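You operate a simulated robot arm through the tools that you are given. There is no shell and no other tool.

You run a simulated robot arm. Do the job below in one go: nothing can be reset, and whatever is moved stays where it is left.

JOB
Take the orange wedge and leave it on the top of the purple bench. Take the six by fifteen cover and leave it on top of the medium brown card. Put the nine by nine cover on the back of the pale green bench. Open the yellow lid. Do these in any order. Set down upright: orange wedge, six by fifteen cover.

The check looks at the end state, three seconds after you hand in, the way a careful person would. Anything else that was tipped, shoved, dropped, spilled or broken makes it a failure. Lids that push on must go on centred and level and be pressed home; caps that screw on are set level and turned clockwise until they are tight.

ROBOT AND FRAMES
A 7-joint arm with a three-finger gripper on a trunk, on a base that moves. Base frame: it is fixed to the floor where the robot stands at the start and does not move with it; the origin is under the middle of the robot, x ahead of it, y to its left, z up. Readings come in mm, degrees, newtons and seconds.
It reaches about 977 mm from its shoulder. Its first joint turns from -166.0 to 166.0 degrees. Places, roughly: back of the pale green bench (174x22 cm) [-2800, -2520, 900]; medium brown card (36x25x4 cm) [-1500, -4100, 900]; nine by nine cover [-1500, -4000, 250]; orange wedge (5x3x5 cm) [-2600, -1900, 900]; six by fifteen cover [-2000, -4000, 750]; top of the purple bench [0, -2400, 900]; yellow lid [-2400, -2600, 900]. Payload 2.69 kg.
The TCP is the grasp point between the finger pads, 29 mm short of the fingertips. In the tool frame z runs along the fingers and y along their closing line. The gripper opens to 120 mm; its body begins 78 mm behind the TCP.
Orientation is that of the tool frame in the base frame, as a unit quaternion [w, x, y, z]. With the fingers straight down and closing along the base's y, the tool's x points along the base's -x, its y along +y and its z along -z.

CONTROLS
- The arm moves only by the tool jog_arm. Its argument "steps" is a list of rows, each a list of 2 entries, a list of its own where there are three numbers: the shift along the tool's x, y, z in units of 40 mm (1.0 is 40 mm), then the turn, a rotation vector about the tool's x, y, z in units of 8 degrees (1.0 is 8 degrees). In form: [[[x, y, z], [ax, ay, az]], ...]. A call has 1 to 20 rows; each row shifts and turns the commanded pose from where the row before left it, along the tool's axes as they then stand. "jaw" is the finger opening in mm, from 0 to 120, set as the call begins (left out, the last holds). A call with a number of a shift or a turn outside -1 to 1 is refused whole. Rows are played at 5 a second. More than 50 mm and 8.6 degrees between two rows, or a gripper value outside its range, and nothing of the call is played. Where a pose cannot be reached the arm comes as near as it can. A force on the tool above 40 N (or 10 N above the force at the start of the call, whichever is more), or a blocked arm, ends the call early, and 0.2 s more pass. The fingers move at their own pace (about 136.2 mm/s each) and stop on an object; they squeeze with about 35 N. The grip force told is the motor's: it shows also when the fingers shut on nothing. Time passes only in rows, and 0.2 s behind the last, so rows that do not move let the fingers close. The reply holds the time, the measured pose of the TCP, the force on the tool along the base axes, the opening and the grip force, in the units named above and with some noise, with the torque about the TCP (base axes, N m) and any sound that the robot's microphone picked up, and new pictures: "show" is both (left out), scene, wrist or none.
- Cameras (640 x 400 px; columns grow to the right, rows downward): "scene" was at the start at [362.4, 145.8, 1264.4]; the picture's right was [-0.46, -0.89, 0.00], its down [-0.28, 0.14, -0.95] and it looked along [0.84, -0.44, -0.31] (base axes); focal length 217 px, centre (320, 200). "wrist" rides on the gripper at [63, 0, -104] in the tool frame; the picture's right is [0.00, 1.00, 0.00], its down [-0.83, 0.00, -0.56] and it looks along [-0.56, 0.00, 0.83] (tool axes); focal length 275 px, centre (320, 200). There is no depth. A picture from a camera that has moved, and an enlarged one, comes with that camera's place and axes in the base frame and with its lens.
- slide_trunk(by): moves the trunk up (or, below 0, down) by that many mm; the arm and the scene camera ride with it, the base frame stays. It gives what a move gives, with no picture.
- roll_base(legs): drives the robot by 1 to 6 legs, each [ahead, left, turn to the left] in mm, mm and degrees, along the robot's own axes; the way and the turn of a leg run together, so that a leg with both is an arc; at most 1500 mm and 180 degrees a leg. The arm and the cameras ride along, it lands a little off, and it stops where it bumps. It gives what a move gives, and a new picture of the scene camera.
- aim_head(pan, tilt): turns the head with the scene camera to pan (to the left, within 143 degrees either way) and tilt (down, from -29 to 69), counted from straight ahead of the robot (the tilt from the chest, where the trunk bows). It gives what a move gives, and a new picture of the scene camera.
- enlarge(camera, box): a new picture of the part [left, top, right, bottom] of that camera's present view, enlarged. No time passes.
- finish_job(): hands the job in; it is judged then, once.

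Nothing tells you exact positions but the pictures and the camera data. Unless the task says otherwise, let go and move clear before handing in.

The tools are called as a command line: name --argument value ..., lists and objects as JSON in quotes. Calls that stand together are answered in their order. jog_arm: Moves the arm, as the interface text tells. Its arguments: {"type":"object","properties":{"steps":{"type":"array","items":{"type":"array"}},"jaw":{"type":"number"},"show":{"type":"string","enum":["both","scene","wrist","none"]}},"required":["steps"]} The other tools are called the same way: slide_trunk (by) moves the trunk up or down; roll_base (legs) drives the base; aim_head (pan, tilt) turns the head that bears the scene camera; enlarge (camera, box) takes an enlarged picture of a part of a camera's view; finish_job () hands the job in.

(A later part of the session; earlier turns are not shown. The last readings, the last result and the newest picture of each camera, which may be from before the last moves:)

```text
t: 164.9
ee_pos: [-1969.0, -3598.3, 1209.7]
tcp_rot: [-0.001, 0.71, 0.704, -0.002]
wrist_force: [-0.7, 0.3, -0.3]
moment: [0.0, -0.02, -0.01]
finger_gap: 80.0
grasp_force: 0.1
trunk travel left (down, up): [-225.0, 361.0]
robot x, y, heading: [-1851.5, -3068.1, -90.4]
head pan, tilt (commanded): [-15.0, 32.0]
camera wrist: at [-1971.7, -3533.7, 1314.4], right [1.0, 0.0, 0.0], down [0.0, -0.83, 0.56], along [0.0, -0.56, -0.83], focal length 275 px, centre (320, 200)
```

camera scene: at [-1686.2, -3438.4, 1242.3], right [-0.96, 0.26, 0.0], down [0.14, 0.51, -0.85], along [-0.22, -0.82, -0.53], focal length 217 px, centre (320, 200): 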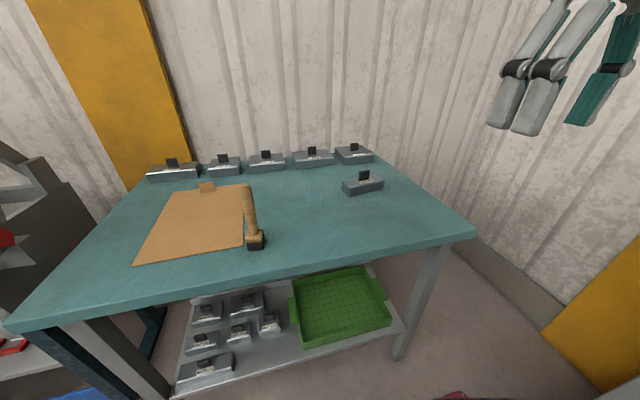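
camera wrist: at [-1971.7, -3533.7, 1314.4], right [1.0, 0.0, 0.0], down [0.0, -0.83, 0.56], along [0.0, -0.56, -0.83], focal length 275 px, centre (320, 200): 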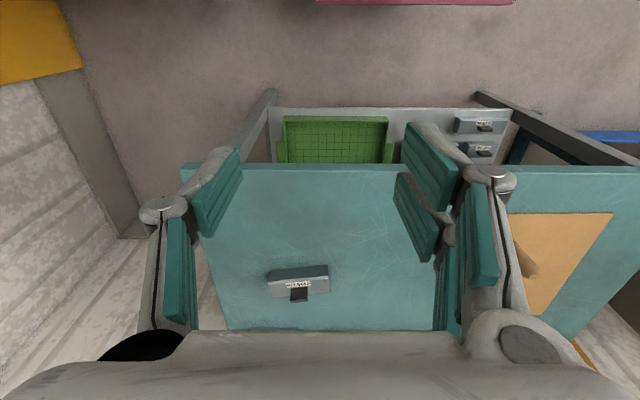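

enlarge --camera "scene" --box '[320, 150, 420, 210]'

enlarge --camera "wrist" --box '[240, 240, 360, 315]'

enlarge --camera "scene" --box '[140, 140, 380, 190]'

```text
6.40 times, centred on (370, 180) of scene
camera zoom: at [-1686.2, -3438.4, 1242.3], right [-0.96, 0.26, 0.0], down [0.14, 0.51, -0.85], along [-0.22, -0.82, -0.53], focal length 1391 px, centre (0, 328)
```

zoom: 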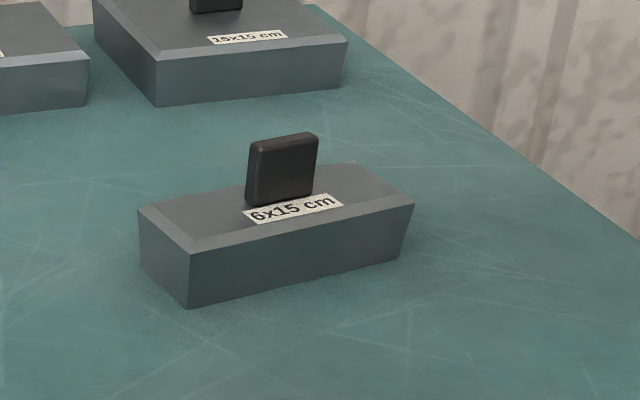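

```text
5.33 times, centred on (300, 278) of wrist
camera zoom: at [-1971.7, -3533.7, 1314.4], right [1.0, 0.0, 0.0], down [0.0, -0.83, 0.56], along [0.0, -0.56, -0.83], focal length 1468 px, centre (427, -213)
```

zoom: 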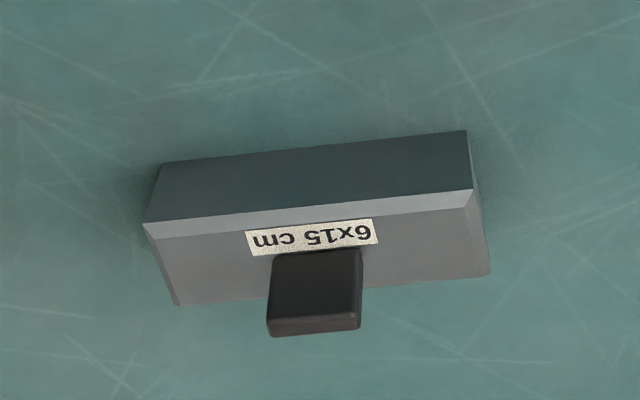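

```text
2.67 times, centred on (260, 165) of scene
camera zoom: at [-1686.2, -3438.4, 1242.3], right [-0.96, 0.26, 0.0], down [0.14, 0.51, -0.85], along [-0.22, -0.82, -0.53], focal length 580 px, centre (480, 293)
```

zoom: 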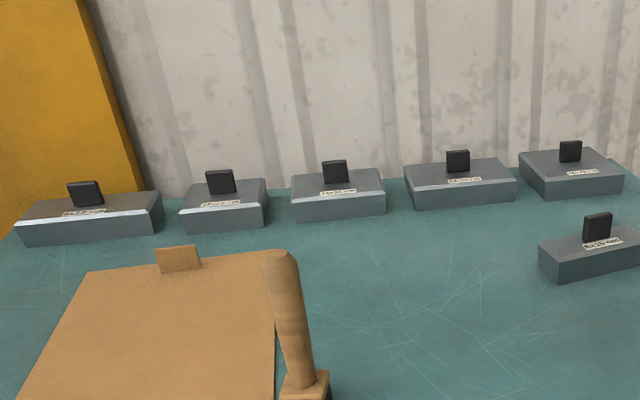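

Confirmed: the label reads 6x15 cm. Its black handle plate (about 38 x 10 mm, top near z 937) stands at about (-2017, -4056), turned 8 degrees; I move closer and turn the hand to close across the plate's thickness.

roll_base --legs '[[110, 0, 0]]'

jog_arm --steps '[[[0, 0, 0], [0, 0, -1]], [[0, 0, 0], [0, 0, -1]], [[0, 0, 0], [0, 0, -1]], [[0, 0, 0], [0, 0, -1]], [[0, 0, 0], [0, 0, -1]], [[0, 0, 0], [0, 0, -1]], [[0, 0, 0], [0, 0, -1]], [[0, 0, 0], [0, 0, -1]], [[0, 0, 0], [0, 0, -1]], [[0, 0, 0], [0, 0, -1]], [[0, 0, 0], [0, 0, -1]], [[0, 0, 0], [0, 0, -1]], [[0, 0, 0], [0, 0, -0.35]]]' --jaw 60 --show "wrist"

```text
t: 166.1
ee_pos: [-1971.0, -3711.3, 1210.6]
tcp_rot: [-0.001, 0.71, 0.704, -0.001]
wrist_force: [-0.4, -0.6, -0.8]
moment: [0.01, 0.03, 0.0]
finger_gap: 80.1
grasp_force: 0.1
trunk travel left (down, up): [-225.0, 361.0]
robot x, y, heading: [-1852.2, -3186.2, -90.3]
head pan, tilt (commanded): [-15.0, 32.0]
camera scene: at [-1687.2, -3551.0, 1242.3], right [-0.96, 0.27, 0.0], down [0.14, 0.51, -0.85], along [-0.23, -0.82, -0.53], focal length 217 px, centre (320, 200)
```

scene: 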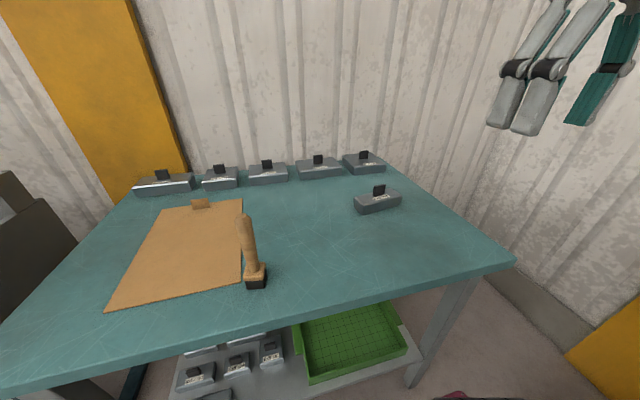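

```text
t: 168.9
ee_pos: [-1970.8, -3709.8, 1210.4]
tcp_rot: [-0.002, -0.073, 0.997, -0.001]
wrist_force: [-0.6, -0.5, -0.6]
moment: [0.03, 0.03, -0.02]
finger_gap: 60.2
grasp_force: 0.1
trunk travel left (down, up): [-225.0, 361.0]
robot x, y, heading: [-1850.5, -3180.5, -90.3]
head pan, tilt (commanded): [-15.0, 32.0]
camera wrist: at [-2035.7, -3718.8, 1314.9], right [-0.15, 0.99, 0.0], down [0.82, 0.13, 0.55], along [0.55, 0.08, -0.83], focal length 275 px, centre (320, 200)
```

wrist: 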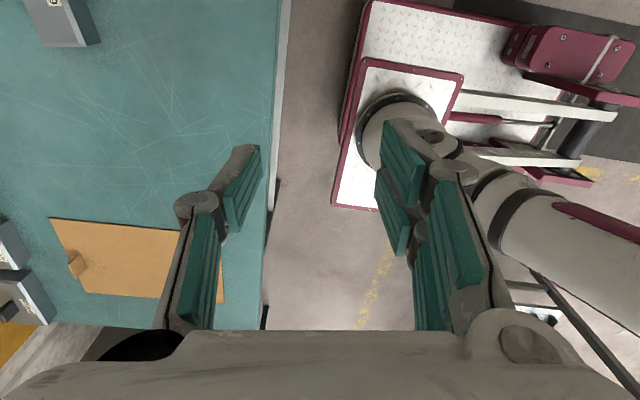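

I reach out over the handle, descending gradually to z about 1080.

jog_arm --steps '[[[0.268, -0.932, 0.3], [0, 0, 0]], [[0.268, -0.932, 0.3], [0, 0, 0]], [[0.268, -0.932, 0.3], [0, 0, 0]], [[0.268, -0.932, 0.3], [0, 0, 0]], [[0.268, -0.932, 0.4], [0, 0, 0]], [[0.268, -0.932, 0.4], [0, 0, 0]], [[0.268, -0.932, 0.4], [0, 0, 0]], [[0.268, -0.932, 0.4], [0, 0, 0]], [[0.268, -0.932, 0.4], [0, 0, 0]], [[0, 0, 0], [0, 0, 0]]]' --jaw 60

enlarge --camera "wrist" --box '[220, 0, 420, 180]'

```text
t: 171.1
ee_pos: [-2018.6, -4056.9, 1082.6]
tcp_rot: [-0.001, -0.072, 0.997, 0.0]
wrist_force: [-0.4, 0.3, -0.4]
moment: [0.01, -0.02, 0.01]
finger_gap: 60.4
grasp_force: 0.0
trunk travel left (down, up): [-225.0, 361.0]
robot x, y, heading: [-1854.0, -3182.4, -90.4]
head pan, tilt (commanded): [-15.0, 32.0]
camera scene: at [-1687.3, -3551.0, 1242.3], right [-0.96, 0.27, 0.0], down [0.14, 0.51, -0.85], along [-0.23, -0.82, -0.53], focal length 217 px, centre (320, 200)
camera wrist: at [-2081.9, -4064.6, 1187.0], right [-0.15, 0.99, 0.0], down [0.82, 0.12, 0.55], along [0.55, 0.08, -0.83], focal length 275 px, centre (320, 200)
```

scene: 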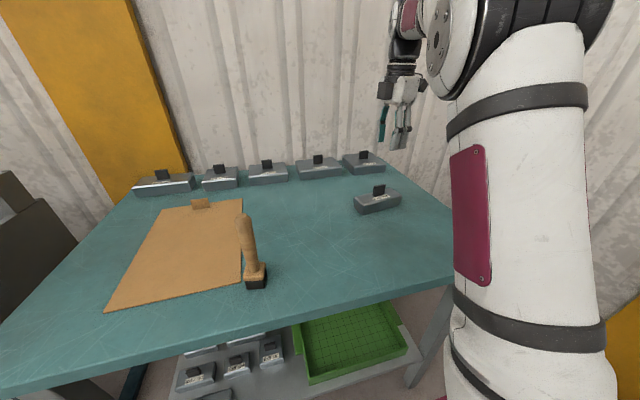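
wrist: 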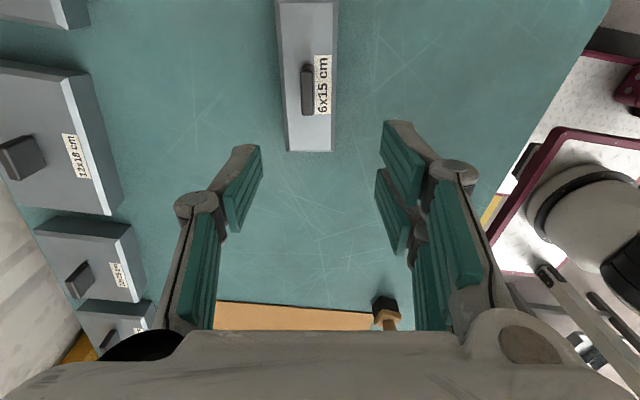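

```text
2.22 times, centred on (320, 90) of wrist
camera zoom: at [-2081.9, -4064.6, 1187.0], right [-0.15, 0.99, 0.0], down [0.82, 0.12, 0.55], along [0.55, 0.08, -0.83], focal length 612 px, centre (320, 444)
```

zoom: 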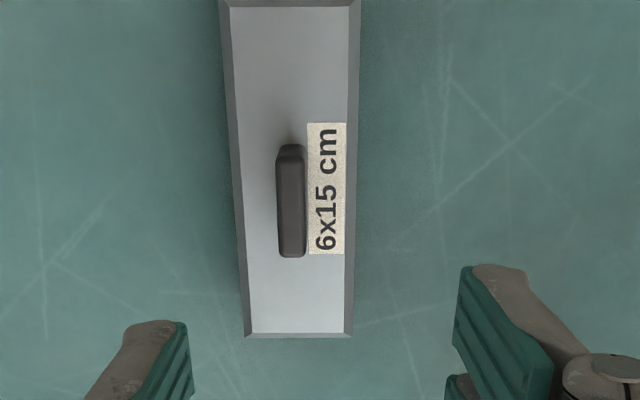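

Two views fix the handle top at (-2024, -4068, 928). I correct sideways and descend to z 960 first.

jog_arm --steps '[[[0.16, -0.257, 0], [0, 0, 0]], [[0, 0, 0.8], [0, 0, 0]], [[0, 0, 0.8], [0, 0, 0]], [[0, 0, 0.8], [0, 0, 0]], [[0, 0, 0.65], [0, 0, 0]], [[0, 0, 0], [0, 0, 0]]]' --jaw 60

```text
t: 172.5
ee_pos: [-2022.9, -4068.5, 960.9]
tcp_rot: [-0.002, -0.073, 0.997, -0.001]
wrist_force: [-0.8, 0.5, -0.1]
moment: [-0.02, 0.0, -0.02]
finger_gap: 60.0
grasp_force: 0.0
trunk travel left (down, up): [-225.0, 361.0]
robot x, y, heading: [-1853.5, -3183.5, -90.4]
head pan, tilt (commanded): [-15.0, 32.0]
camera scene: at [-1687.2, -3551.0, 1242.3], right [-0.96, 0.27, 0.0], down [0.14, 0.51, -0.85], along [-0.23, -0.82, -0.53], focal length 217 px, centre (320, 200)
camera wrist: at [-2086.7, -4076.0, 1065.6], right [-0.15, 0.99, 0.0], down [0.82, 0.12, 0.55], along [0.55, 0.08, -0.83], focal length 275 px, centre (320, 200)
```

scene: 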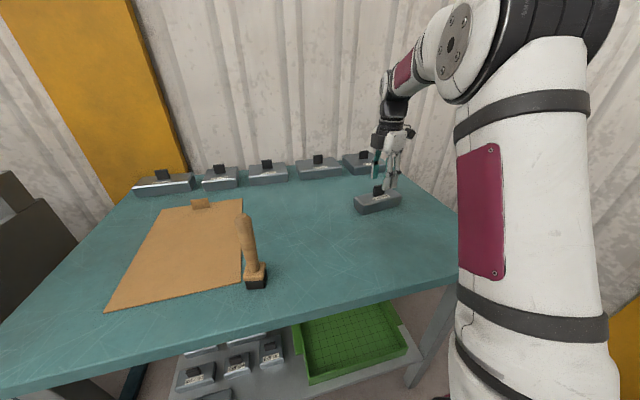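
wrist: 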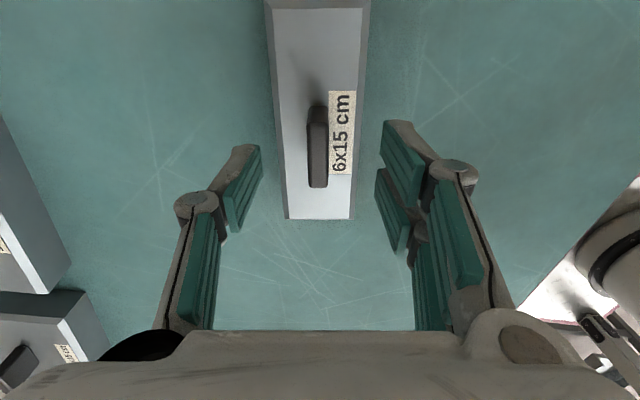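

Well aligned. I go down the last 30 mm and close on the handle.

jog_arm --steps '[[[0.1, -0.03, 0.4], [0, 0, 0]], [[0, 0, 0.25], [0, 0, 0]], [[0, 0, 0.1], [0, 0, 0]], [[0, 0, 0], [0, 0, 0]]]' --jaw 60 --show "wrist"

jog_arm --steps '[[[0, 0, 0], [0, 0, 0]], [[0, 0, 0], [0, 0, 0]], [[0, 0, 0], [0, 0, 0]], [[0, 0, 0], [0, 0, 0]]]' --jaw 0 --show "both"

```text
t: 173.5
ee_pos: [-2027.9, -4070.8, 931.4]
tcp_rot: [-0.002, -0.073, 0.997, -0.001]
wrist_force: [-0.3, 0.4, 0.0]
moment: [-0.01, 0.03, 0.02]
finger_gap: 60.1
grasp_force: 0.1
trunk travel left (down, up): [-225.0, 361.0]
robot x, y, heading: [-1855.1, -3182.7, -90.4]
head pan, tilt (commanded): [-15.0, 32.0]
camera wrist: at [-2091.4, -4077.9, 1035.3], right [-0.15, 0.99, 0.0], down [0.82, 0.12, 0.55], along [0.55, 0.08, -0.83], focal length 275 px, centre (320, 200)
```

wrist: 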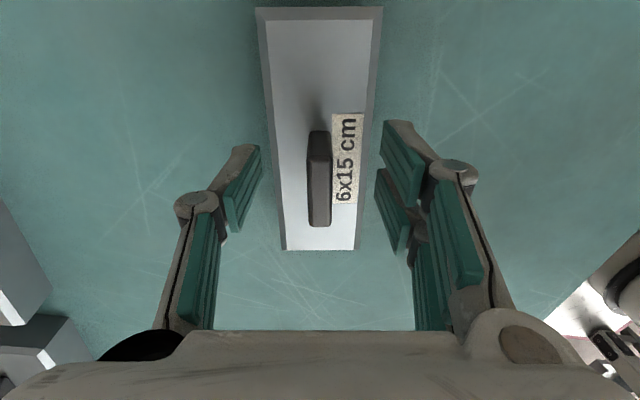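

```text
t: 174.5
ee_pos: [-2027.6, -4068.7, 930.4]
tcp_rot: [-0.001, -0.073, 0.997, 0.0]
wrist_force: [-0.4, 0.2, 0.5]
moment: [0.02, 0.04, 0.0]
finger_gap: 11.8
grasp_force: 34.7
trunk travel left (down, up): [-225.0, 361.0]
robot x, y, heading: [-1849.7, -3183.6, -90.1]
head pan, tilt (commanded): [-15.0, 32.0]
camera scene: at [-1687.2, -3551.1, 1242.2], right [-0.96, 0.27, 0.0], down [0.14, 0.51, -0.85], along [-0.23, -0.82, -0.53], focal length 217 px, centre (320, 200)
camera wrist: at [-2091.4, -4077.9, 1035.3], right [-0.15, 0.99, 0.0], down [0.82, 0.12, 0.55], along [0.55, 0.08, -0.83], focal length 275 px, centre (320, 200)
```

scene: 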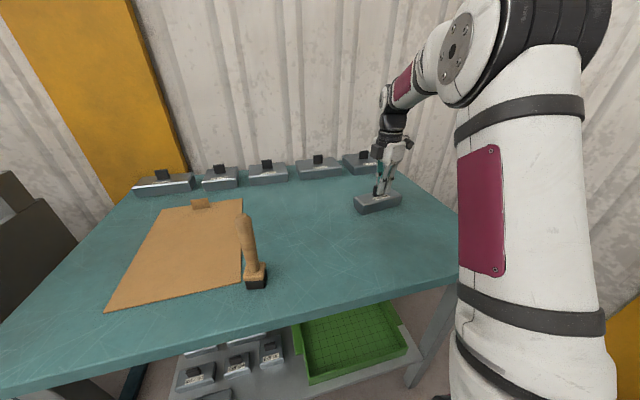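
wrist: 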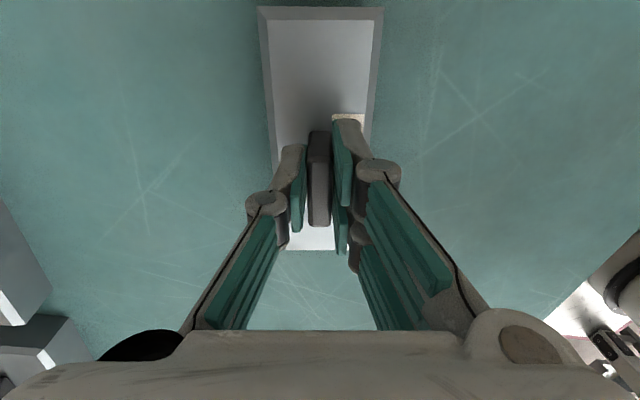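

Gripped (gap 11.8 mm). I lift it straight up, then slightly toward me.

jog_arm --steps '[[[0, 0, -0.25], [0, 0, 0]], [[0, 0, -0.25], [0, 0, 0]], [[0, 0, -0.5], [0, 0, 0]], [[0, 0, -0.8], [0, 0, 0]], [[-0.03, 0.24, -0.8], [0, 0, 0]], [[-0.03, 0.24, -0.8], [0, 0, 0]], [[-0.03, 0.24, -0.8], [0, 0, 0]], [[-0.03, 0.24, -0.8], [0, 0, 0]], [[0, 0, -0.5], [0, 0, 0]], [[0, 0, 0], [0, 0, 0]]]' --jaw 0

```text
t: 176.7
ee_pos: [-2027.2, -4031.8, 1152.0]
tcp_rot: [-0.001, -0.073, 0.997, 0.0]
wrist_force: [-0.8, 0.4, -1.9]
moment: [0.01, 0.03, -0.02]
finger_gap: 11.5
grasp_force: 35.2
trunk travel left (down, up): [-225.0, 361.0]
robot x, y, heading: [-1851.4, -3181.2, -90.5]
head pan, tilt (commanded): [-15.0, 32.0]
camera scene: at [-1687.2, -3551.1, 1242.2], right [-0.96, 0.27, 0.0], down [0.14, 0.51, -0.85], along [-0.23, -0.82, -0.53], focal length 217 px, centre (320, 200)
camera wrist: at [-2091.7, -4039.1, 1255.1], right [-0.15, 0.99, 0.0], down [0.82, 0.12, 0.55], along [0.55, 0.08, -0.83], focal length 275 px, centre (320, 200)
```

scene: 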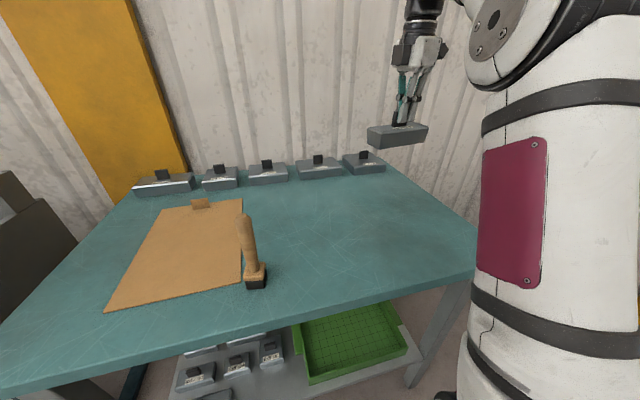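
wrist: 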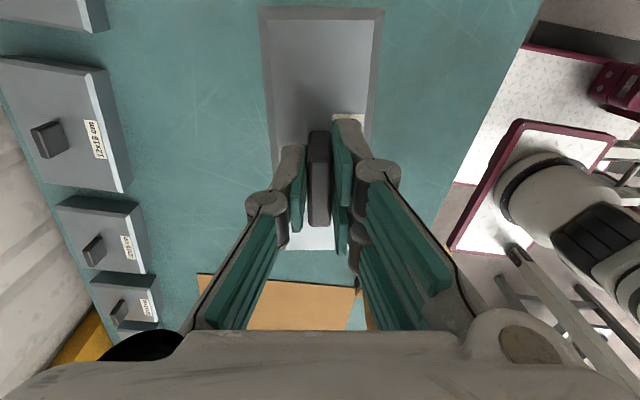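

The cover hangs level. The card spans about x -1604 to -1364 and y -3864 to -4227; I move the base left to bring the cover over it.

roll_base --legs '[[0, 450, 0]]'

jog_arm --steps '[[[0, 0, 0], [0, 0, 0]]]' --jaw 0 --show "wrist"

```text
t: 179.5
ee_pos: [-1569.3, -4034.4, 1150.4]
tcp_rot: [-0.002, -0.075, 0.997, 0.0]
wrist_force: [-0.1, -0.7, -1.3]
moment: [0.0, -0.01, 0.03]
finger_gap: 11.5
grasp_force: 34.7
trunk travel left (down, up): [-225.0, 361.0]
robot x, y, heading: [-1392.8, -3186.4, -90.2]
head pan, tilt (commanded): [-15.0, 32.0]
camera scene: at [-1230.5, -3553.1, 1242.2], right [-0.96, 0.26, 0.0], down [0.14, 0.51, -0.85], along [-0.22, -0.82, -0.53], focal length 217 px, centre (320, 200)
```

scene: 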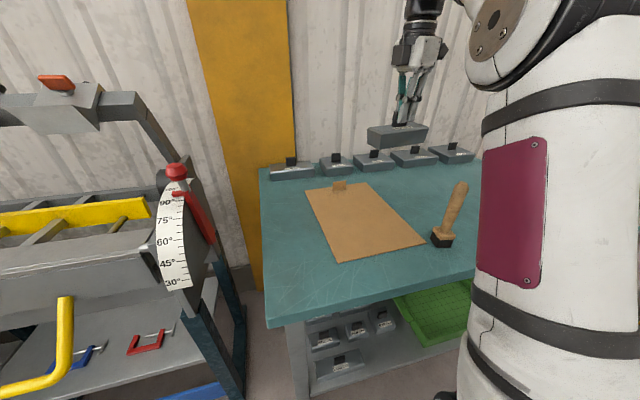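

```text
t: 179.9
ee_pos: [-1569.9, -4033.9, 1150.6]
tcp_rot: [-0.002, -0.074, 0.997, -0.001]
wrist_force: [0.8, 0.2, -1.7]
moment: [-0.04, 0.02, 0.0]
finger_gap: 11.7
grasp_force: 35.2
trunk travel left (down, up): [-225.0, 361.0]
robot x, y, heading: [-1393.1, -3181.9, -90.4]
head pan, tilt (commanded): [-15.0, 32.0]
camera wrist: at [-1633.7, -4042.4, 1254.8], right [-0.15, 0.99, 0.0], down [0.82, 0.13, 0.55], along [0.55, 0.08, -0.83], focal length 275 px, centre (320, 200)
```

wrist: 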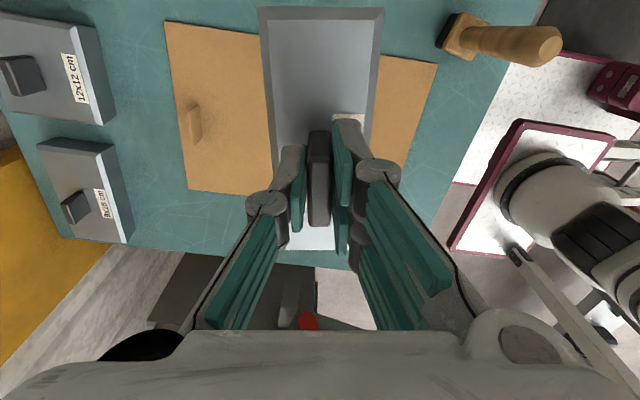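

The wrist view confirms the card at x -1602 to -1355, y -4226 to -3884. I shift 90 mm left and lower over its middle.

jog_arm --steps '[[[-0.74, -0.118, 0], [0, 0, 0]], [[-0.74, -0.118, 0], [0, 0, 0]], [[-0.74, -0.118, 0], [0, 0, 0]], [[0, 0, 0.9], [0, 0, 0]], [[0, 0, 0.9], [0, 0, 0]], [[0, 0, 0.9], [0, 0, 0]], [[0, 0, 0.9], [0, 0, 0]], [[0, 0, 0.9], [0, 0, 0]], [[0, 0, 0], [0, 0, 0]]]' --jaw 0

```text
t: 181.9
ee_pos: [-1480.2, -4035.9, 970.2]
tcp_rot: [-0.002, -0.074, 0.997, -0.001]
wrist_force: [-0.4, 0.4, -2.1]
moment: [-0.02, -0.01, 0.01]
finger_gap: 11.5
grasp_force: 34.5
trunk travel left (down, up): [-225.0, 361.0]
robot x, y, heading: [-1392.7, -3185.9, -90.0]
head pan, tilt (commanded): [-15.0, 32.0]
camera scene: at [-1230.5, -3553.0, 1242.3], right [-0.96, 0.26, 0.0], down [0.14, 0.51, -0.85], along [-0.22, -0.82, -0.53], focal length 217 px, centre (320, 200)
camera wrist: at [-1544.6, -4042.8, 1074.0], right [-0.15, 0.99, 0.0], down [0.82, 0.13, 0.55], along [0.55, 0.08, -0.83], focal length 275 px, centre (320, 200)
```

scene: 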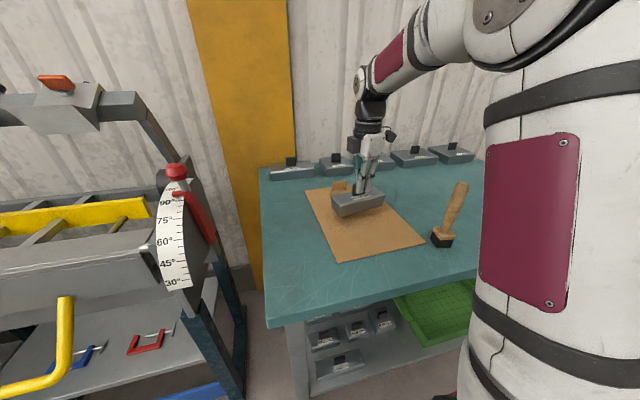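
wrist: 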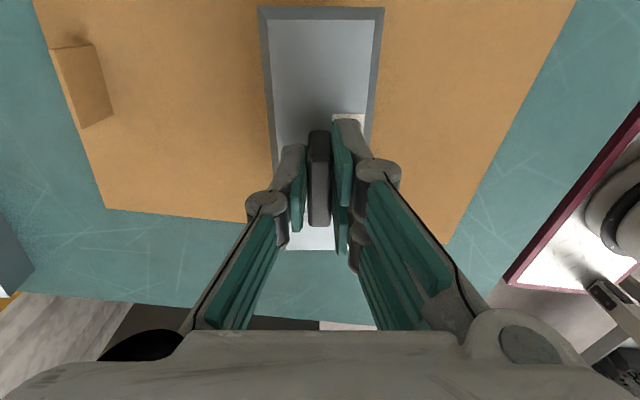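

jog_arm --steps '[[[0, 0, 0.4], [0, 0, 0]], [[0, 0, 0.25], [0, 0, 0]], [[0, 0, 0.05], [0, 0, 0]], [[0, 0, 0], [0, 0, 0]]]' --jaw 0 --show "none"

jog_arm --steps '[[[0, 0, 0.05], [0, 0, 0]], [[0, 0, 0], [0, 0, 0]]]' --jaw 0 --show "none"

```text
t: 182.9
ee_pos: [-1480.1, -4034.9, 942.9]
tcp_rot: [-0.001, -0.074, 0.997, 0.0]
wrist_force: [-0.6, 0.5, -1.1]
moment: [-0.04, -0.01, 0.03]
finger_gap: 11.6
grasp_force: 35.2
trunk travel left (down, up): [-225.0, 361.0]
robot x, y, heading: [-1394.8, -3185.0, -89.9]
head pan, tilt (commanded): [-15.0, 32.0]
```

```text
t: 183.5
ee_pos: [-1479.6, -4034.0, 939.8]
tcp_rot: [-0.002, -0.074, 0.997, -0.001]
wrist_force: [0.0, -0.8, -1.7]
moment: [0.01, -0.02, 0.04]
finger_gap: 11.5
grasp_force: 34.7
trunk travel left (down, up): [-225.0, 361.0]
robot x, y, heading: [-1392.0, -3185.0, -90.2]
head pan, tilt (commanded): [-15.0, 32.0]
```

jog_arm --steps '[[[0, 0, 0.05], [0, 0, 0]], [[0, 0, 0], [0, 0, 0]]]' --jaw 0 --show "none"

jog_arm --steps '[[[0, 0, 0.05], [0, 0, 0]], [[0, 0, 0], [0, 0, 0]]]' --jaw 0 --show "none"

jog_arm --steps '[[[0, 0, 0.04], [0, 0, 0]], [[0, 0, 0], [0, 0, 0]]]' --jaw 0 --show "none"

```text
t: 184.1
ee_pos: [-1480.6, -4034.9, 937.8]
tcp_rot: [-0.002, -0.074, 0.997, -0.001]
wrist_force: [-0.1, 0.4, -2.5]
moment: [-0.02, 0.0, 0.03]
finger_gap: 11.7
grasp_force: 35.0
trunk travel left (down, up): [-225.0, 361.0]
robot x, y, heading: [-1395.1, -3184.9, -90.5]
head pan, tilt (commanded): [-15.0, 32.0]
```

```text
t: 184.7
ee_pos: [-1480.4, -4034.4, 936.5]
tcp_rot: [-0.002, -0.074, 0.997, 0.0]
wrist_force: [1.1, 0.2, -0.9]
moment: [0.01, 0.0, -0.01]
finger_gap: 11.6
grasp_force: 34.9
trunk travel left (down, up): [-225.0, 361.0]
robot x, y, heading: [-1394.3, -3185.9, -90.2]
head pan, tilt (commanded): [-15.0, 32.0]
```

```text
t: 185.3
ee_pos: [-1479.8, -4035.7, 935.2]
tcp_rot: [-0.002, -0.074, 0.997, 0.0]
wrist_force: [-1.1, 0.6, 1.7]
moment: [0.04, -0.16, 0.01]
finger_gap: 11.7
grasp_force: 34.8
trunk travel left (down, up): [-225.0, 361.0]
robot x, y, heading: [-1396.7, -3185.5, -90.4]
head pan, tilt (commanded): [-15.0, 32.0]
```

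Contact begins. One millimetre more, then I release.

jog_arm --steps '[[[0, 0, 0.025], [0, 0, 0]], [[0, 0, 0], [0, 0, 0]]]' --jaw 0 --show "none"

jog_arm --steps '[[[0, 0, 0], [0, 0, 0]], [[0, 0, 0], [0, 0, 0]], [[0, 0, 0], [0, 0, 0]]]' --jaw 50 --show "wrist"

```text
t: 185.9
ee_pos: [-1479.5, -4035.0, 935.6]
tcp_rot: [-0.002, -0.075, 0.997, -0.001]
wrist_force: [0.6, 0.6, 12.6]
moment: [0.06, -0.48, -0.01]
finger_gap: 11.4
grasp_force: 34.9
trunk travel left (down, up): [-225.0, 361.0]
robot x, y, heading: [-1396.0, -3183.4, -90.3]
head pan, tilt (commanded): [-15.0, 32.0]
```

```text
t: 186.7
ee_pos: [-1480.3, -4035.0, 933.4]
tcp_rot: [-0.002, -0.074, 0.997, 0.0]
wrist_force: [0.2, -0.3, -0.1]
moment: [-0.03, -0.01, 0.01]
finger_gap: 50.1
grasp_force: 0.0
trunk travel left (down, up): [-225.0, 361.0]
robot x, y, heading: [-1396.2, -3181.8, -90.3]
head pan, tilt (commanded): [-15.0, 32.0]
camera wrist: at [-1544.6, -4043.1, 1038.0], right [-0.15, 0.99, 0.0], down [0.82, 0.13, 0.55], along [0.55, 0.08, -0.83], focal length 275 px, centre (320, 200)
```

wrist: 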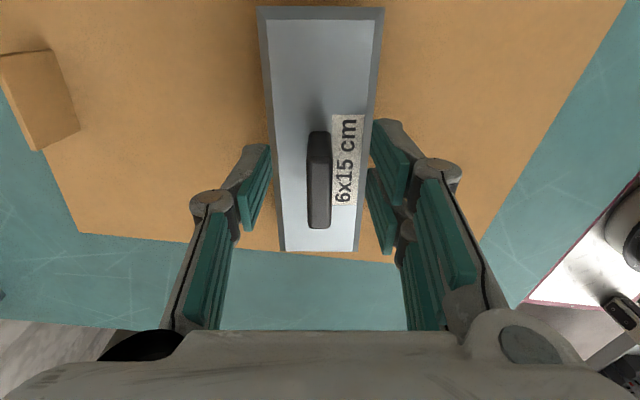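

The cover sits on the card. I raise the hand clear and check from the scene camera.

jog_arm --steps '[[[0, 0, -0.3], [0, 0, 0]], [[0, 0, -0.7], [0, 0, 0]], [[0, 0, -0.9], [0, 0, 0]], [[0, 0, -0.9], [0, 0, 0]], [[0, 0, -0.9], [0, 0, 0]], [[0, 0, -0.9], [0, 0, 0]], [[0, 0.5, -0.9], [0, 0, 0]], [[0, 0.9, -0.6], [0, 0, 0]], [[0, 1, 0], [0, 0, 0]], [[0, 1, 0], [0, 0, 0]], [[0, 1, 0], [0, 0, 0]], [[0, 1, 0], [0, 0, 0]], [[0, 1, 0], [0, 0, 0]], [[0, 1, 0], [0, 0, 0]]]' --jaw 60

enlarge --camera "scene" --box '[260, 130, 480, 270]'

```text
t: 189.7
ee_pos: [-1523.5, -3741.5, 1178.1]
tcp_rot: [-0.001, -0.075, 0.997, 0.0]
wrist_force: [0.1, -0.3, -0.4]
moment: [-0.01, 0.0, 0.03]
finger_gap: 59.9
grasp_force: 0.1
trunk travel left (down, up): [-225.0, 361.0]
robot x, y, heading: [-1397.5, -3185.3, -90.1]
head pan, tilt (commanded): [-15.0, 32.0]
camera scene: at [-1230.5, -3553.3, 1242.1], right [-0.96, 0.26, 0.0], down [0.14, 0.51, -0.85], along [-0.22, -0.82, -0.53], focal length 217 px, centre (320, 200)
camera wrist: at [-1587.8, -3749.7, 1281.3], right [-0.15, 0.99, 0.0], down [0.82, 0.13, 0.55], along [0.55, 0.09, -0.83], focal length 275 px, centre (320, 200)
```

scene: 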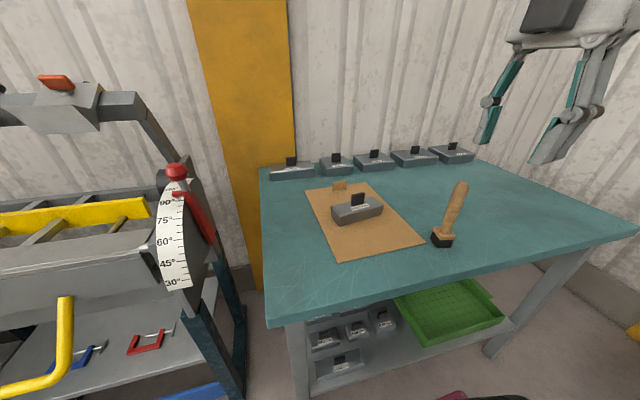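
wrist: 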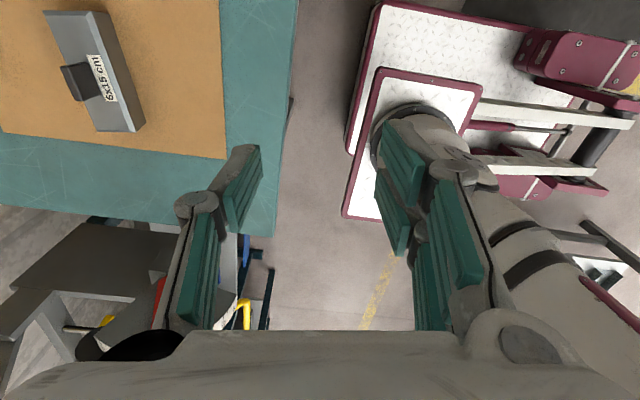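

```text
2.86 times, centred on (370, 200) of scene
camera zoom: at [-1230.5, -3553.3, 1242.1], right [-0.96, 0.26, 0.0], down [0.14, 0.51, -0.85], along [-0.22, -0.82, -0.53], focal length 621 px, centre (177, 200)
```

zoom: 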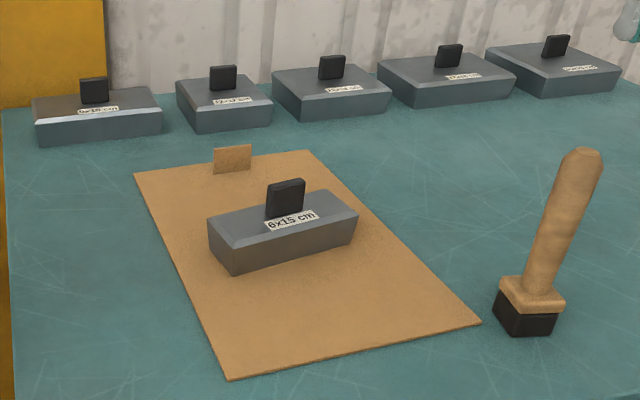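

The 6x15 cover stands upright on the card. Now the 9x9 cover on the low shelf: I back off, turn the hand back and lower the trunk to look under the bench.

roll_base --legs '[[-300, -80, 0]]'

jog_arm --steps '[[[0, 0, 0], [0, 0, 1]], [[0, 0, 0], [0, 0, 1]], [[0, 0, 0], [0, 0, 1]], [[0, 0, 0], [0, 0, 1]], [[0, 0, 0], [0, 0, 1]], [[0, 0, 0], [0, 0, 1]], [[0, 0, 0], [0, 0, 1]], [[0, 0, 0], [0, 0, 1]], [[0, 0, 0], [0, 0, 1]], [[0, 0, 0], [0, 0, 1]], [[0, 0, 0], [0, 0, 1]], [[0, 0, 0], [0, 0, 1]], [[0, 0, 0], [0, 0, 0.35]]]' --jaw 80 --show "none"

slide_trunk --by -220

aim_head --pan -8 --tilt 38

```text
t: 191.7
ee_pos: [-1602.9, -3441.6, 1177.8]
tcp_rot: [-0.001, -0.072, 0.997, 0.0]
wrist_force: [-0.2, 1.2, -0.1]
moment: [0.04, 0.0, 0.0]
finger_gap: 60.2
grasp_force: 0.1
trunk travel left (down, up): [-225.0, 361.0]
robot x, y, heading: [-1469.7, -2887.0, -90.7]
head pan, tilt (commanded): [-15.0, 32.0]
camera scene: at [-1309.7, -3254.6, 1242.3], right [-0.96, 0.26, 0.0], down [0.14, 0.51, -0.85], along [-0.22, -0.82, -0.53], focal length 217 px, centre (320, 200)
```

scene: 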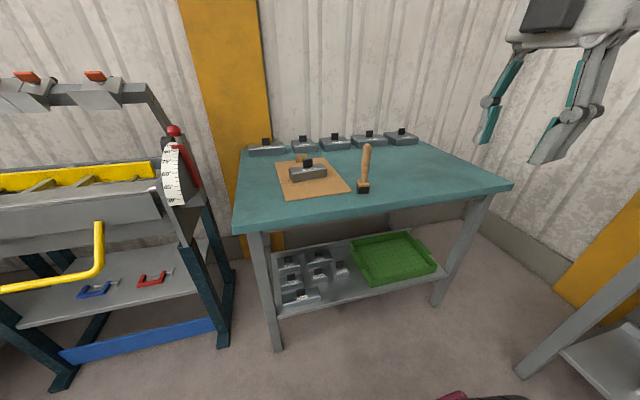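

```text
t: 194.5
ee_pos: [-1602.9, -3442.6, 1176.8]
tcp_rot: [-0.002, 0.71, 0.704, 0.0]
wrist_force: [-0.3, -0.7, 0.0]
moment: [-0.01, -0.02, 0.0]
finger_gap: 80.1
grasp_force: 0.0
trunk travel left (down, up): [-225.0, 361.0]
robot x, y, heading: [-1472.5, -2887.0, -90.2]
head pan, tilt (commanded): [-15.0, 32.0]
```

```text
t: 196.9
ee_pos: [-1604.1, -3441.7, 957.9]
tcp_rot: [-0.001, 0.71, 0.704, -0.001]
wrist_force: [-0.2, -0.4, -0.3]
moment: [0.04, 0.02, -0.03]
finger_gap: 80.0
grasp_force: 0.0
trunk travel left (down, up): [-5.0, 581.0]
robot x, y, heading: [-1474.0, -2883.0, -90.2]
head pan, tilt (commanded): [-15.0, 32.0]
```

```text
t: 197.6
ee_pos: [-1603.2, -3442.0, 958.3]
tcp_rot: [-0.002, 0.71, 0.705, -0.001]
wrist_force: [-0.4, 0.4, 1.0]
moment: [0.03, 0.0, -0.02]
finger_gap: 80.1
grasp_force: 0.1
trunk travel left (down, up): [-5.0, 581.0]
robot x, y, heading: [-1475.8, -2886.1, -90.3]
head pan, tilt (commanded): [-8.0, 38.0]
camera scene: at [-1298.7, -3270.4, 1013.1], right [-0.99, 0.15, 0.0], down [0.09, 0.61, -0.79], along [-0.11, -0.78, -0.62], focal length 217 px, centre (320, 200)
```

scene: 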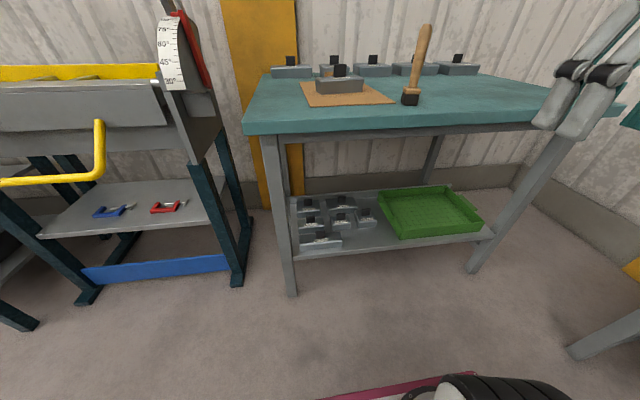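

enlarge --camera "scene" --box '[280, 180, 440, 260]'

jog_arm --steps '[[[0, 0, 0], [0, 0, 0]]]' --jaw 80 --show "wrist"

```text
4.00 times, centred on (360, 220) of scene
camera zoom: at [-1298.7, -3270.4, 1013.1], right [-0.99, 0.15, 0.0], down [0.09, 0.61, -0.79], along [-0.11, -0.78, -0.62], focal length 869 px, centre (160, 120)
```

zoom: 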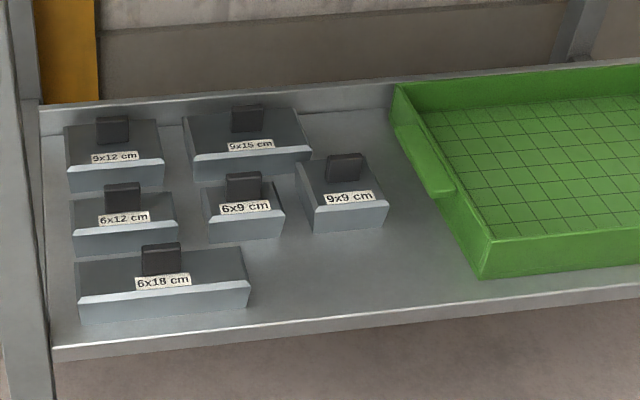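

```text
t: 197.9
ee_pos: [-1603.3, -3442.8, 957.1]
tcp_rot: [-0.001, 0.71, 0.704, 0.0]
wrist_force: [-0.5, -0.1, -0.8]
moment: [-0.01, -0.01, 0.02]
finger_gap: 80.2
grasp_force: 0.0
trunk travel left (down, up): [-5.0, 581.0]
robot x, y, heading: [-1474.9, -2887.0, -90.2]
head pan, tilt (commanded): [-8.0, 38.0]
camera wrist: at [-1604.9, -3377.9, 1061.5], right [1.0, 0.0, 0.0], down [0.0, -0.83, 0.56], along [0.0, -0.56, -0.83], focal length 275 px, centre (320, 200)
```

wrist: 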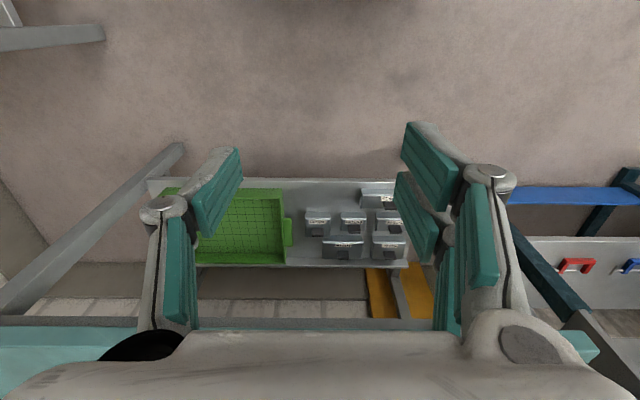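

enlarge --camera "wrist" --box '[280, 170, 420, 275]'

```text
3.81 times, centred on (350, 222) of wrist
camera zoom: at [-1604.9, -3377.9, 1061.5], right [1.0, 0.0, 0.0], down [0.0, -0.83, 0.56], along [0.0, -0.56, -0.83], focal length 1049 px, centre (206, 114)
```

zoom: 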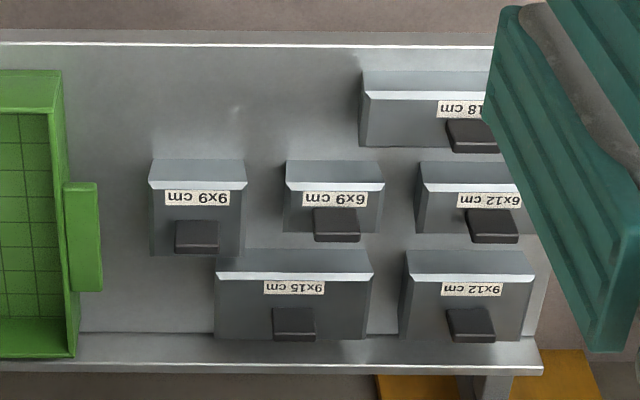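

The 9x9 cover is at roughly x -1617, y -3955 on the shelf at z about 290. I tilt the hand forward 56 degrees for a reach under the bench top.

jog_arm --steps '[[[0, 0, 0], [0, -1, 0]], [[0, 0, 0], [0, -1, 0]], [[0, 0, 0], [0, -1, 0]], [[0, 0, 0], [0, -1, 0]], [[0, 0, 0], [0, -1, 0]], [[0, 0, 0], [0, -1, 0]], [[0, 0, 0], [0, -1, 0]], [[0, 0, 0], [0, 0, 0]]]' --jaw 80

```text
t: 199.8
ee_pos: [-1603.3, -3442.9, 957.4]
tcp_rot: [0.33, 0.626, 0.621, -0.336]
wrist_force: [0.2, -0.1, 0.1]
moment: [-0.02, 0.02, -0.04]
finger_gap: 79.9
grasp_force: 0.1
trunk travel left (down, up): [-5.0, 581.0]
robot x, y, heading: [-1474.2, -2883.5, -90.2]
head pan, tilt (commanded): [-8.0, 38.0]
camera scene: at [-1298.7, -3270.4, 1013.1], right [-0.99, 0.15, 0.0], down [0.09, 0.61, -0.79], along [-0.11, -0.78, -0.62], focal length 217 px, centre (320, 200)
camera wrist: at [-1604.7, -3319.5, 963.0], right [1.0, -0.01, -0.01], down [0.01, 0.0, 1.0], along [-0.01, -1.0, 0.0], focal length 275 px, centre (320, 200)
```

scene: 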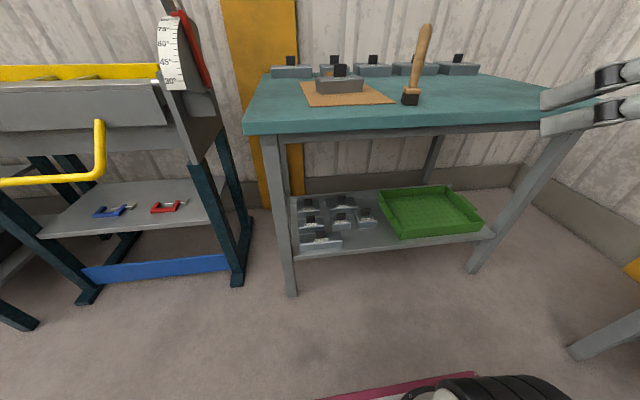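
wrist: 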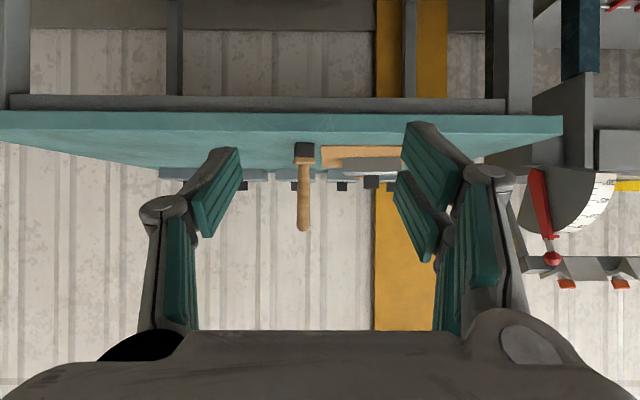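

The bench underside is near z 803, slab top 856. I move the tilted hand down and forward in front of the bench.

jog_arm --steps '[[[0.75, -0.02, 0.5], [0, 0, 0]], [[0.75, -0.02, 0.5], [0, 0, 0]], [[0.75, -0.02, 0.5], [0, 0, 0]], [[0.75, -0.02, 0.5], [0, 0, 0]], [[0.75, -0.02, 0.5], [0, 0, 0]], [[0.75, -0.02, 0.5], [0, 0, 0]], [[0.75, -0.02, 0.5], [0, 0, 0]], [[0.75, -0.02, 0.5], [0, 0, 0]], [[0, 0, 0], [0, 0, 0]]]' --jaw 80

```text
t: 201.8
ee_pos: [-1691.2, -3436.2, 771.9]
tcp_rot: [0.328, 0.627, 0.622, -0.334]
wrist_force: [0.1, 0.5, 0.2]
moment: [0.0, 0.01, 0.01]
finger_gap: 80.0
grasp_force: 0.0
out of reach, approached as far as the arm can: row 4, 5, 6, 7, 8
trunk travel left (down, up): [-5.0, 581.0]
robot x, y, heading: [-1472.7, -2885.1, -90.2]
head pan, tilt (commanded): [-8.0, 38.0]
camera scene: at [-1298.6, -3270.4, 1013.1], right [-0.99, 0.14, 0.0], down [0.09, 0.61, -0.79], along [-0.11, -0.78, -0.62], focal length 217 px, centre (320, 200)
camera wrist: at [-1693.1, -3314.6, 777.9], right [1.0, 0.0, -0.01], down [0.01, 0.0, 1.0], along [0.0, -1.0, 0.0], focal length 275 px, centre (320, 200)
```

scene: 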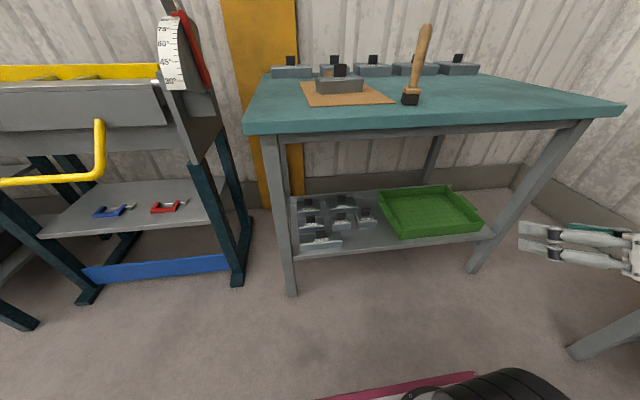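
wrist: 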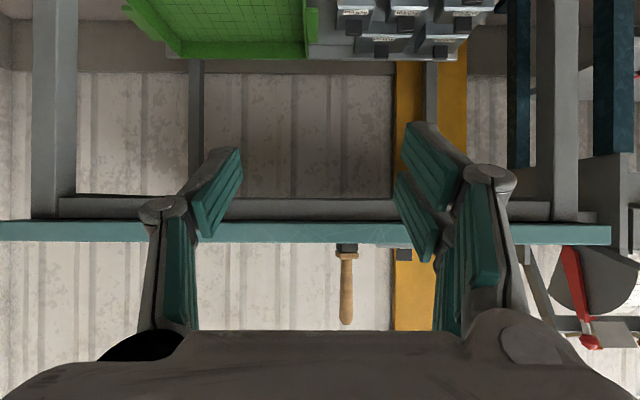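

The arm is too folded so close in. I back the base off and stretch the arm lower and farther forward before driving in.

roll_base --legs '[[-300, 0, 0]]'

jog_arm --steps '[[[-0.4, 0.3, 0.8], [0, 0, 0]], [[-0.4, 0.3, 0.8], [0, 0, 0]], [[-0.3, 0.3, 0.8], [0, 0, 0]], [[0, 0.3, 0.9], [0, 0, 0]], [[0.2, 0.3, 0.9], [0, 0, 0]], [[0.4, 0.3, 0.8], [0, 0, 0]], [[0.5, 0.2, 0.8], [0, 0, 0]], [[0.5, 0, 0.8], [0, 0, 0]], [[0, 0, 0], [0, 0, 0]]]' --jaw 80

```text
t: 203.8
ee_pos: [-1691.2, -3133.7, 771.6]
tcp_rot: [0.33, 0.627, 0.622, -0.335]
wrist_force: [-0.7, 0.6, 0.6]
moment: [-0.01, 0.02, 0.02]
finger_gap: 80.1
grasp_force: 0.2
trunk travel left (down, up): [-5.0, 581.0]
robot x, y, heading: [-1467.0, -2584.0, -90.5]
head pan, tilt (commanded): [-8.0, 38.0]
camera scene: at [-1297.6, -2968.5, 1013.1], right [-0.99, 0.15, 0.0], down [0.09, 0.61, -0.79], along [-0.12, -0.78, -0.62], focal length 217 px, centre (320, 200)
```

scene: 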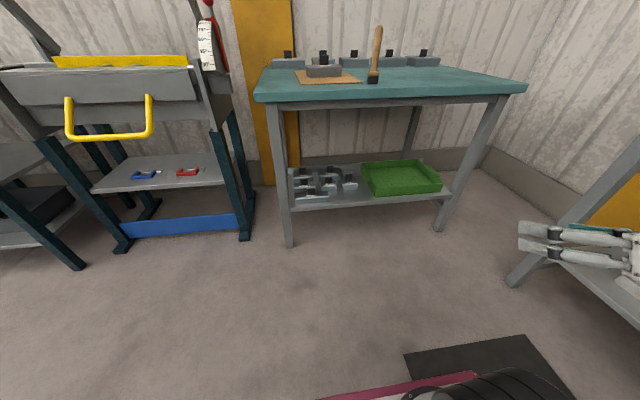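

```text
t: 205.8
ee_pos: [-1651.5, -3369.8, 639.5]
tcp_rot: [0.329, 0.627, 0.622, -0.334]
wrist_force: [0.4, 0.7, 0.3]
moment: [0.0, 0.01, 0.02]
finger_gap: 80.0
grasp_force: 0.1
out of reach, approached as far as the arm can: row 1, 2, 3, 4, 5, 6, 7
trunk travel left (down, up): [-5.0, 581.0]
robot x, y, heading: [-1471.7, -2583.5, -90.6]
head pan, tilt (commanded): [-8.0, 38.0]
camera scene: at [-1297.5, -2968.5, 1013.1], right [-0.99, 0.15, 0.0], down [0.09, 0.61, -0.79], along [-0.12, -0.78, -0.62], focal length 217 px, centre (320, 200)
camera wrist: at [-1654.1, -3245.6, 645.5], right [1.0, -0.01, -0.01], down [0.01, 0.0, 1.0], along [-0.01, -1.0, 0.0], focal length 275 px, centre (320, 200)
```

scene: 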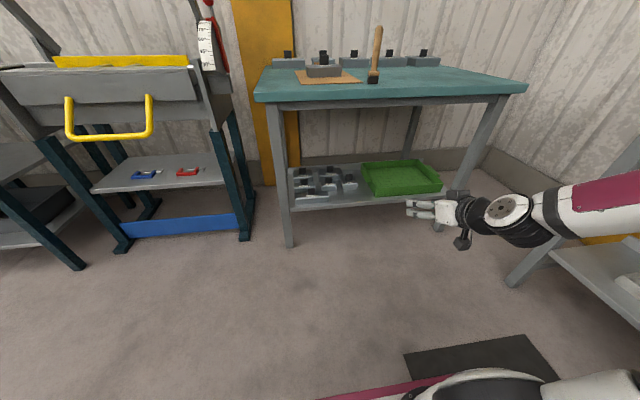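
wrist: 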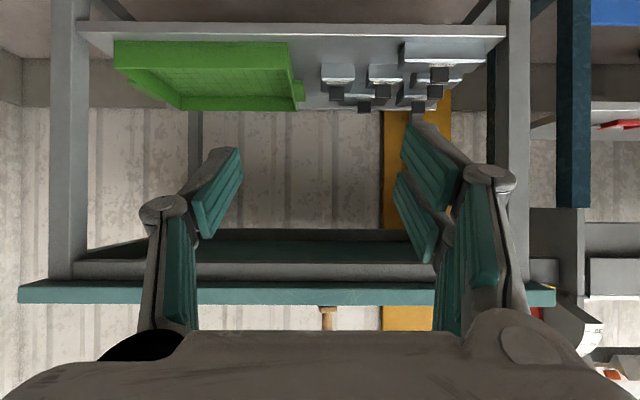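

That configuration works now. I continue down toward z 450.

jog_arm --steps '[[[0.7, 0.1, 0.6], [0, 0, 0]], [[0.7, 0.1, 0.6], [0, 0, 0]], [[0.7, 0.1, 0.6], [0, 0, 0]], [[0.7, 0.1, 0.6], [0, 0, 0]], [[0.7, 0.1, 0.6], [0, 0, 0]], [[0, 0, 0], [0, 0, 0]]]' --jaw 80

```text
t: 207.2
ee_pos: [-1632.3, -3390.3, 457.6]
tcp_rot: [0.329, 0.627, 0.622, -0.335]
wrist_force: [0.3, -0.8, 0.5]
moment: [0.03, 0.0, 0.01]
finger_gap: 80.0
grasp_force: 0.0
trunk travel left (down, up): [-5.0, 581.0]
robot x, y, heading: [-1473.1, -2580.5, -90.5]
head pan, tilt (commanded): [-8.0, 38.0]
camera scene: at [-1297.6, -2968.5, 1013.1], right [-0.99, 0.15, 0.0], down [0.09, 0.61, -0.79], along [-0.12, -0.78, -0.62], focal length 217 px, centre (320, 200)
camera wrist: at [-1633.9, -3267.5, 463.0], right [1.0, -0.01, -0.01], down [0.01, 0.0, 1.0], along [-0.01, -1.0, 0.0], focal length 275 px, centre (320, 200)
```

scene: 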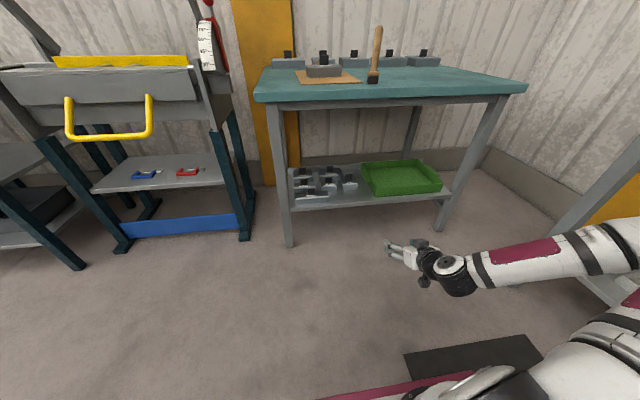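
wrist: 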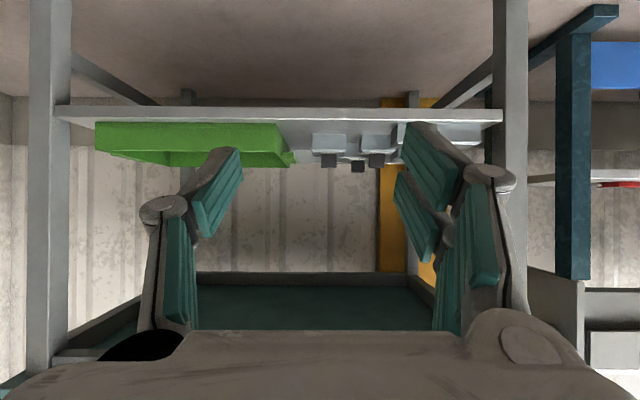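

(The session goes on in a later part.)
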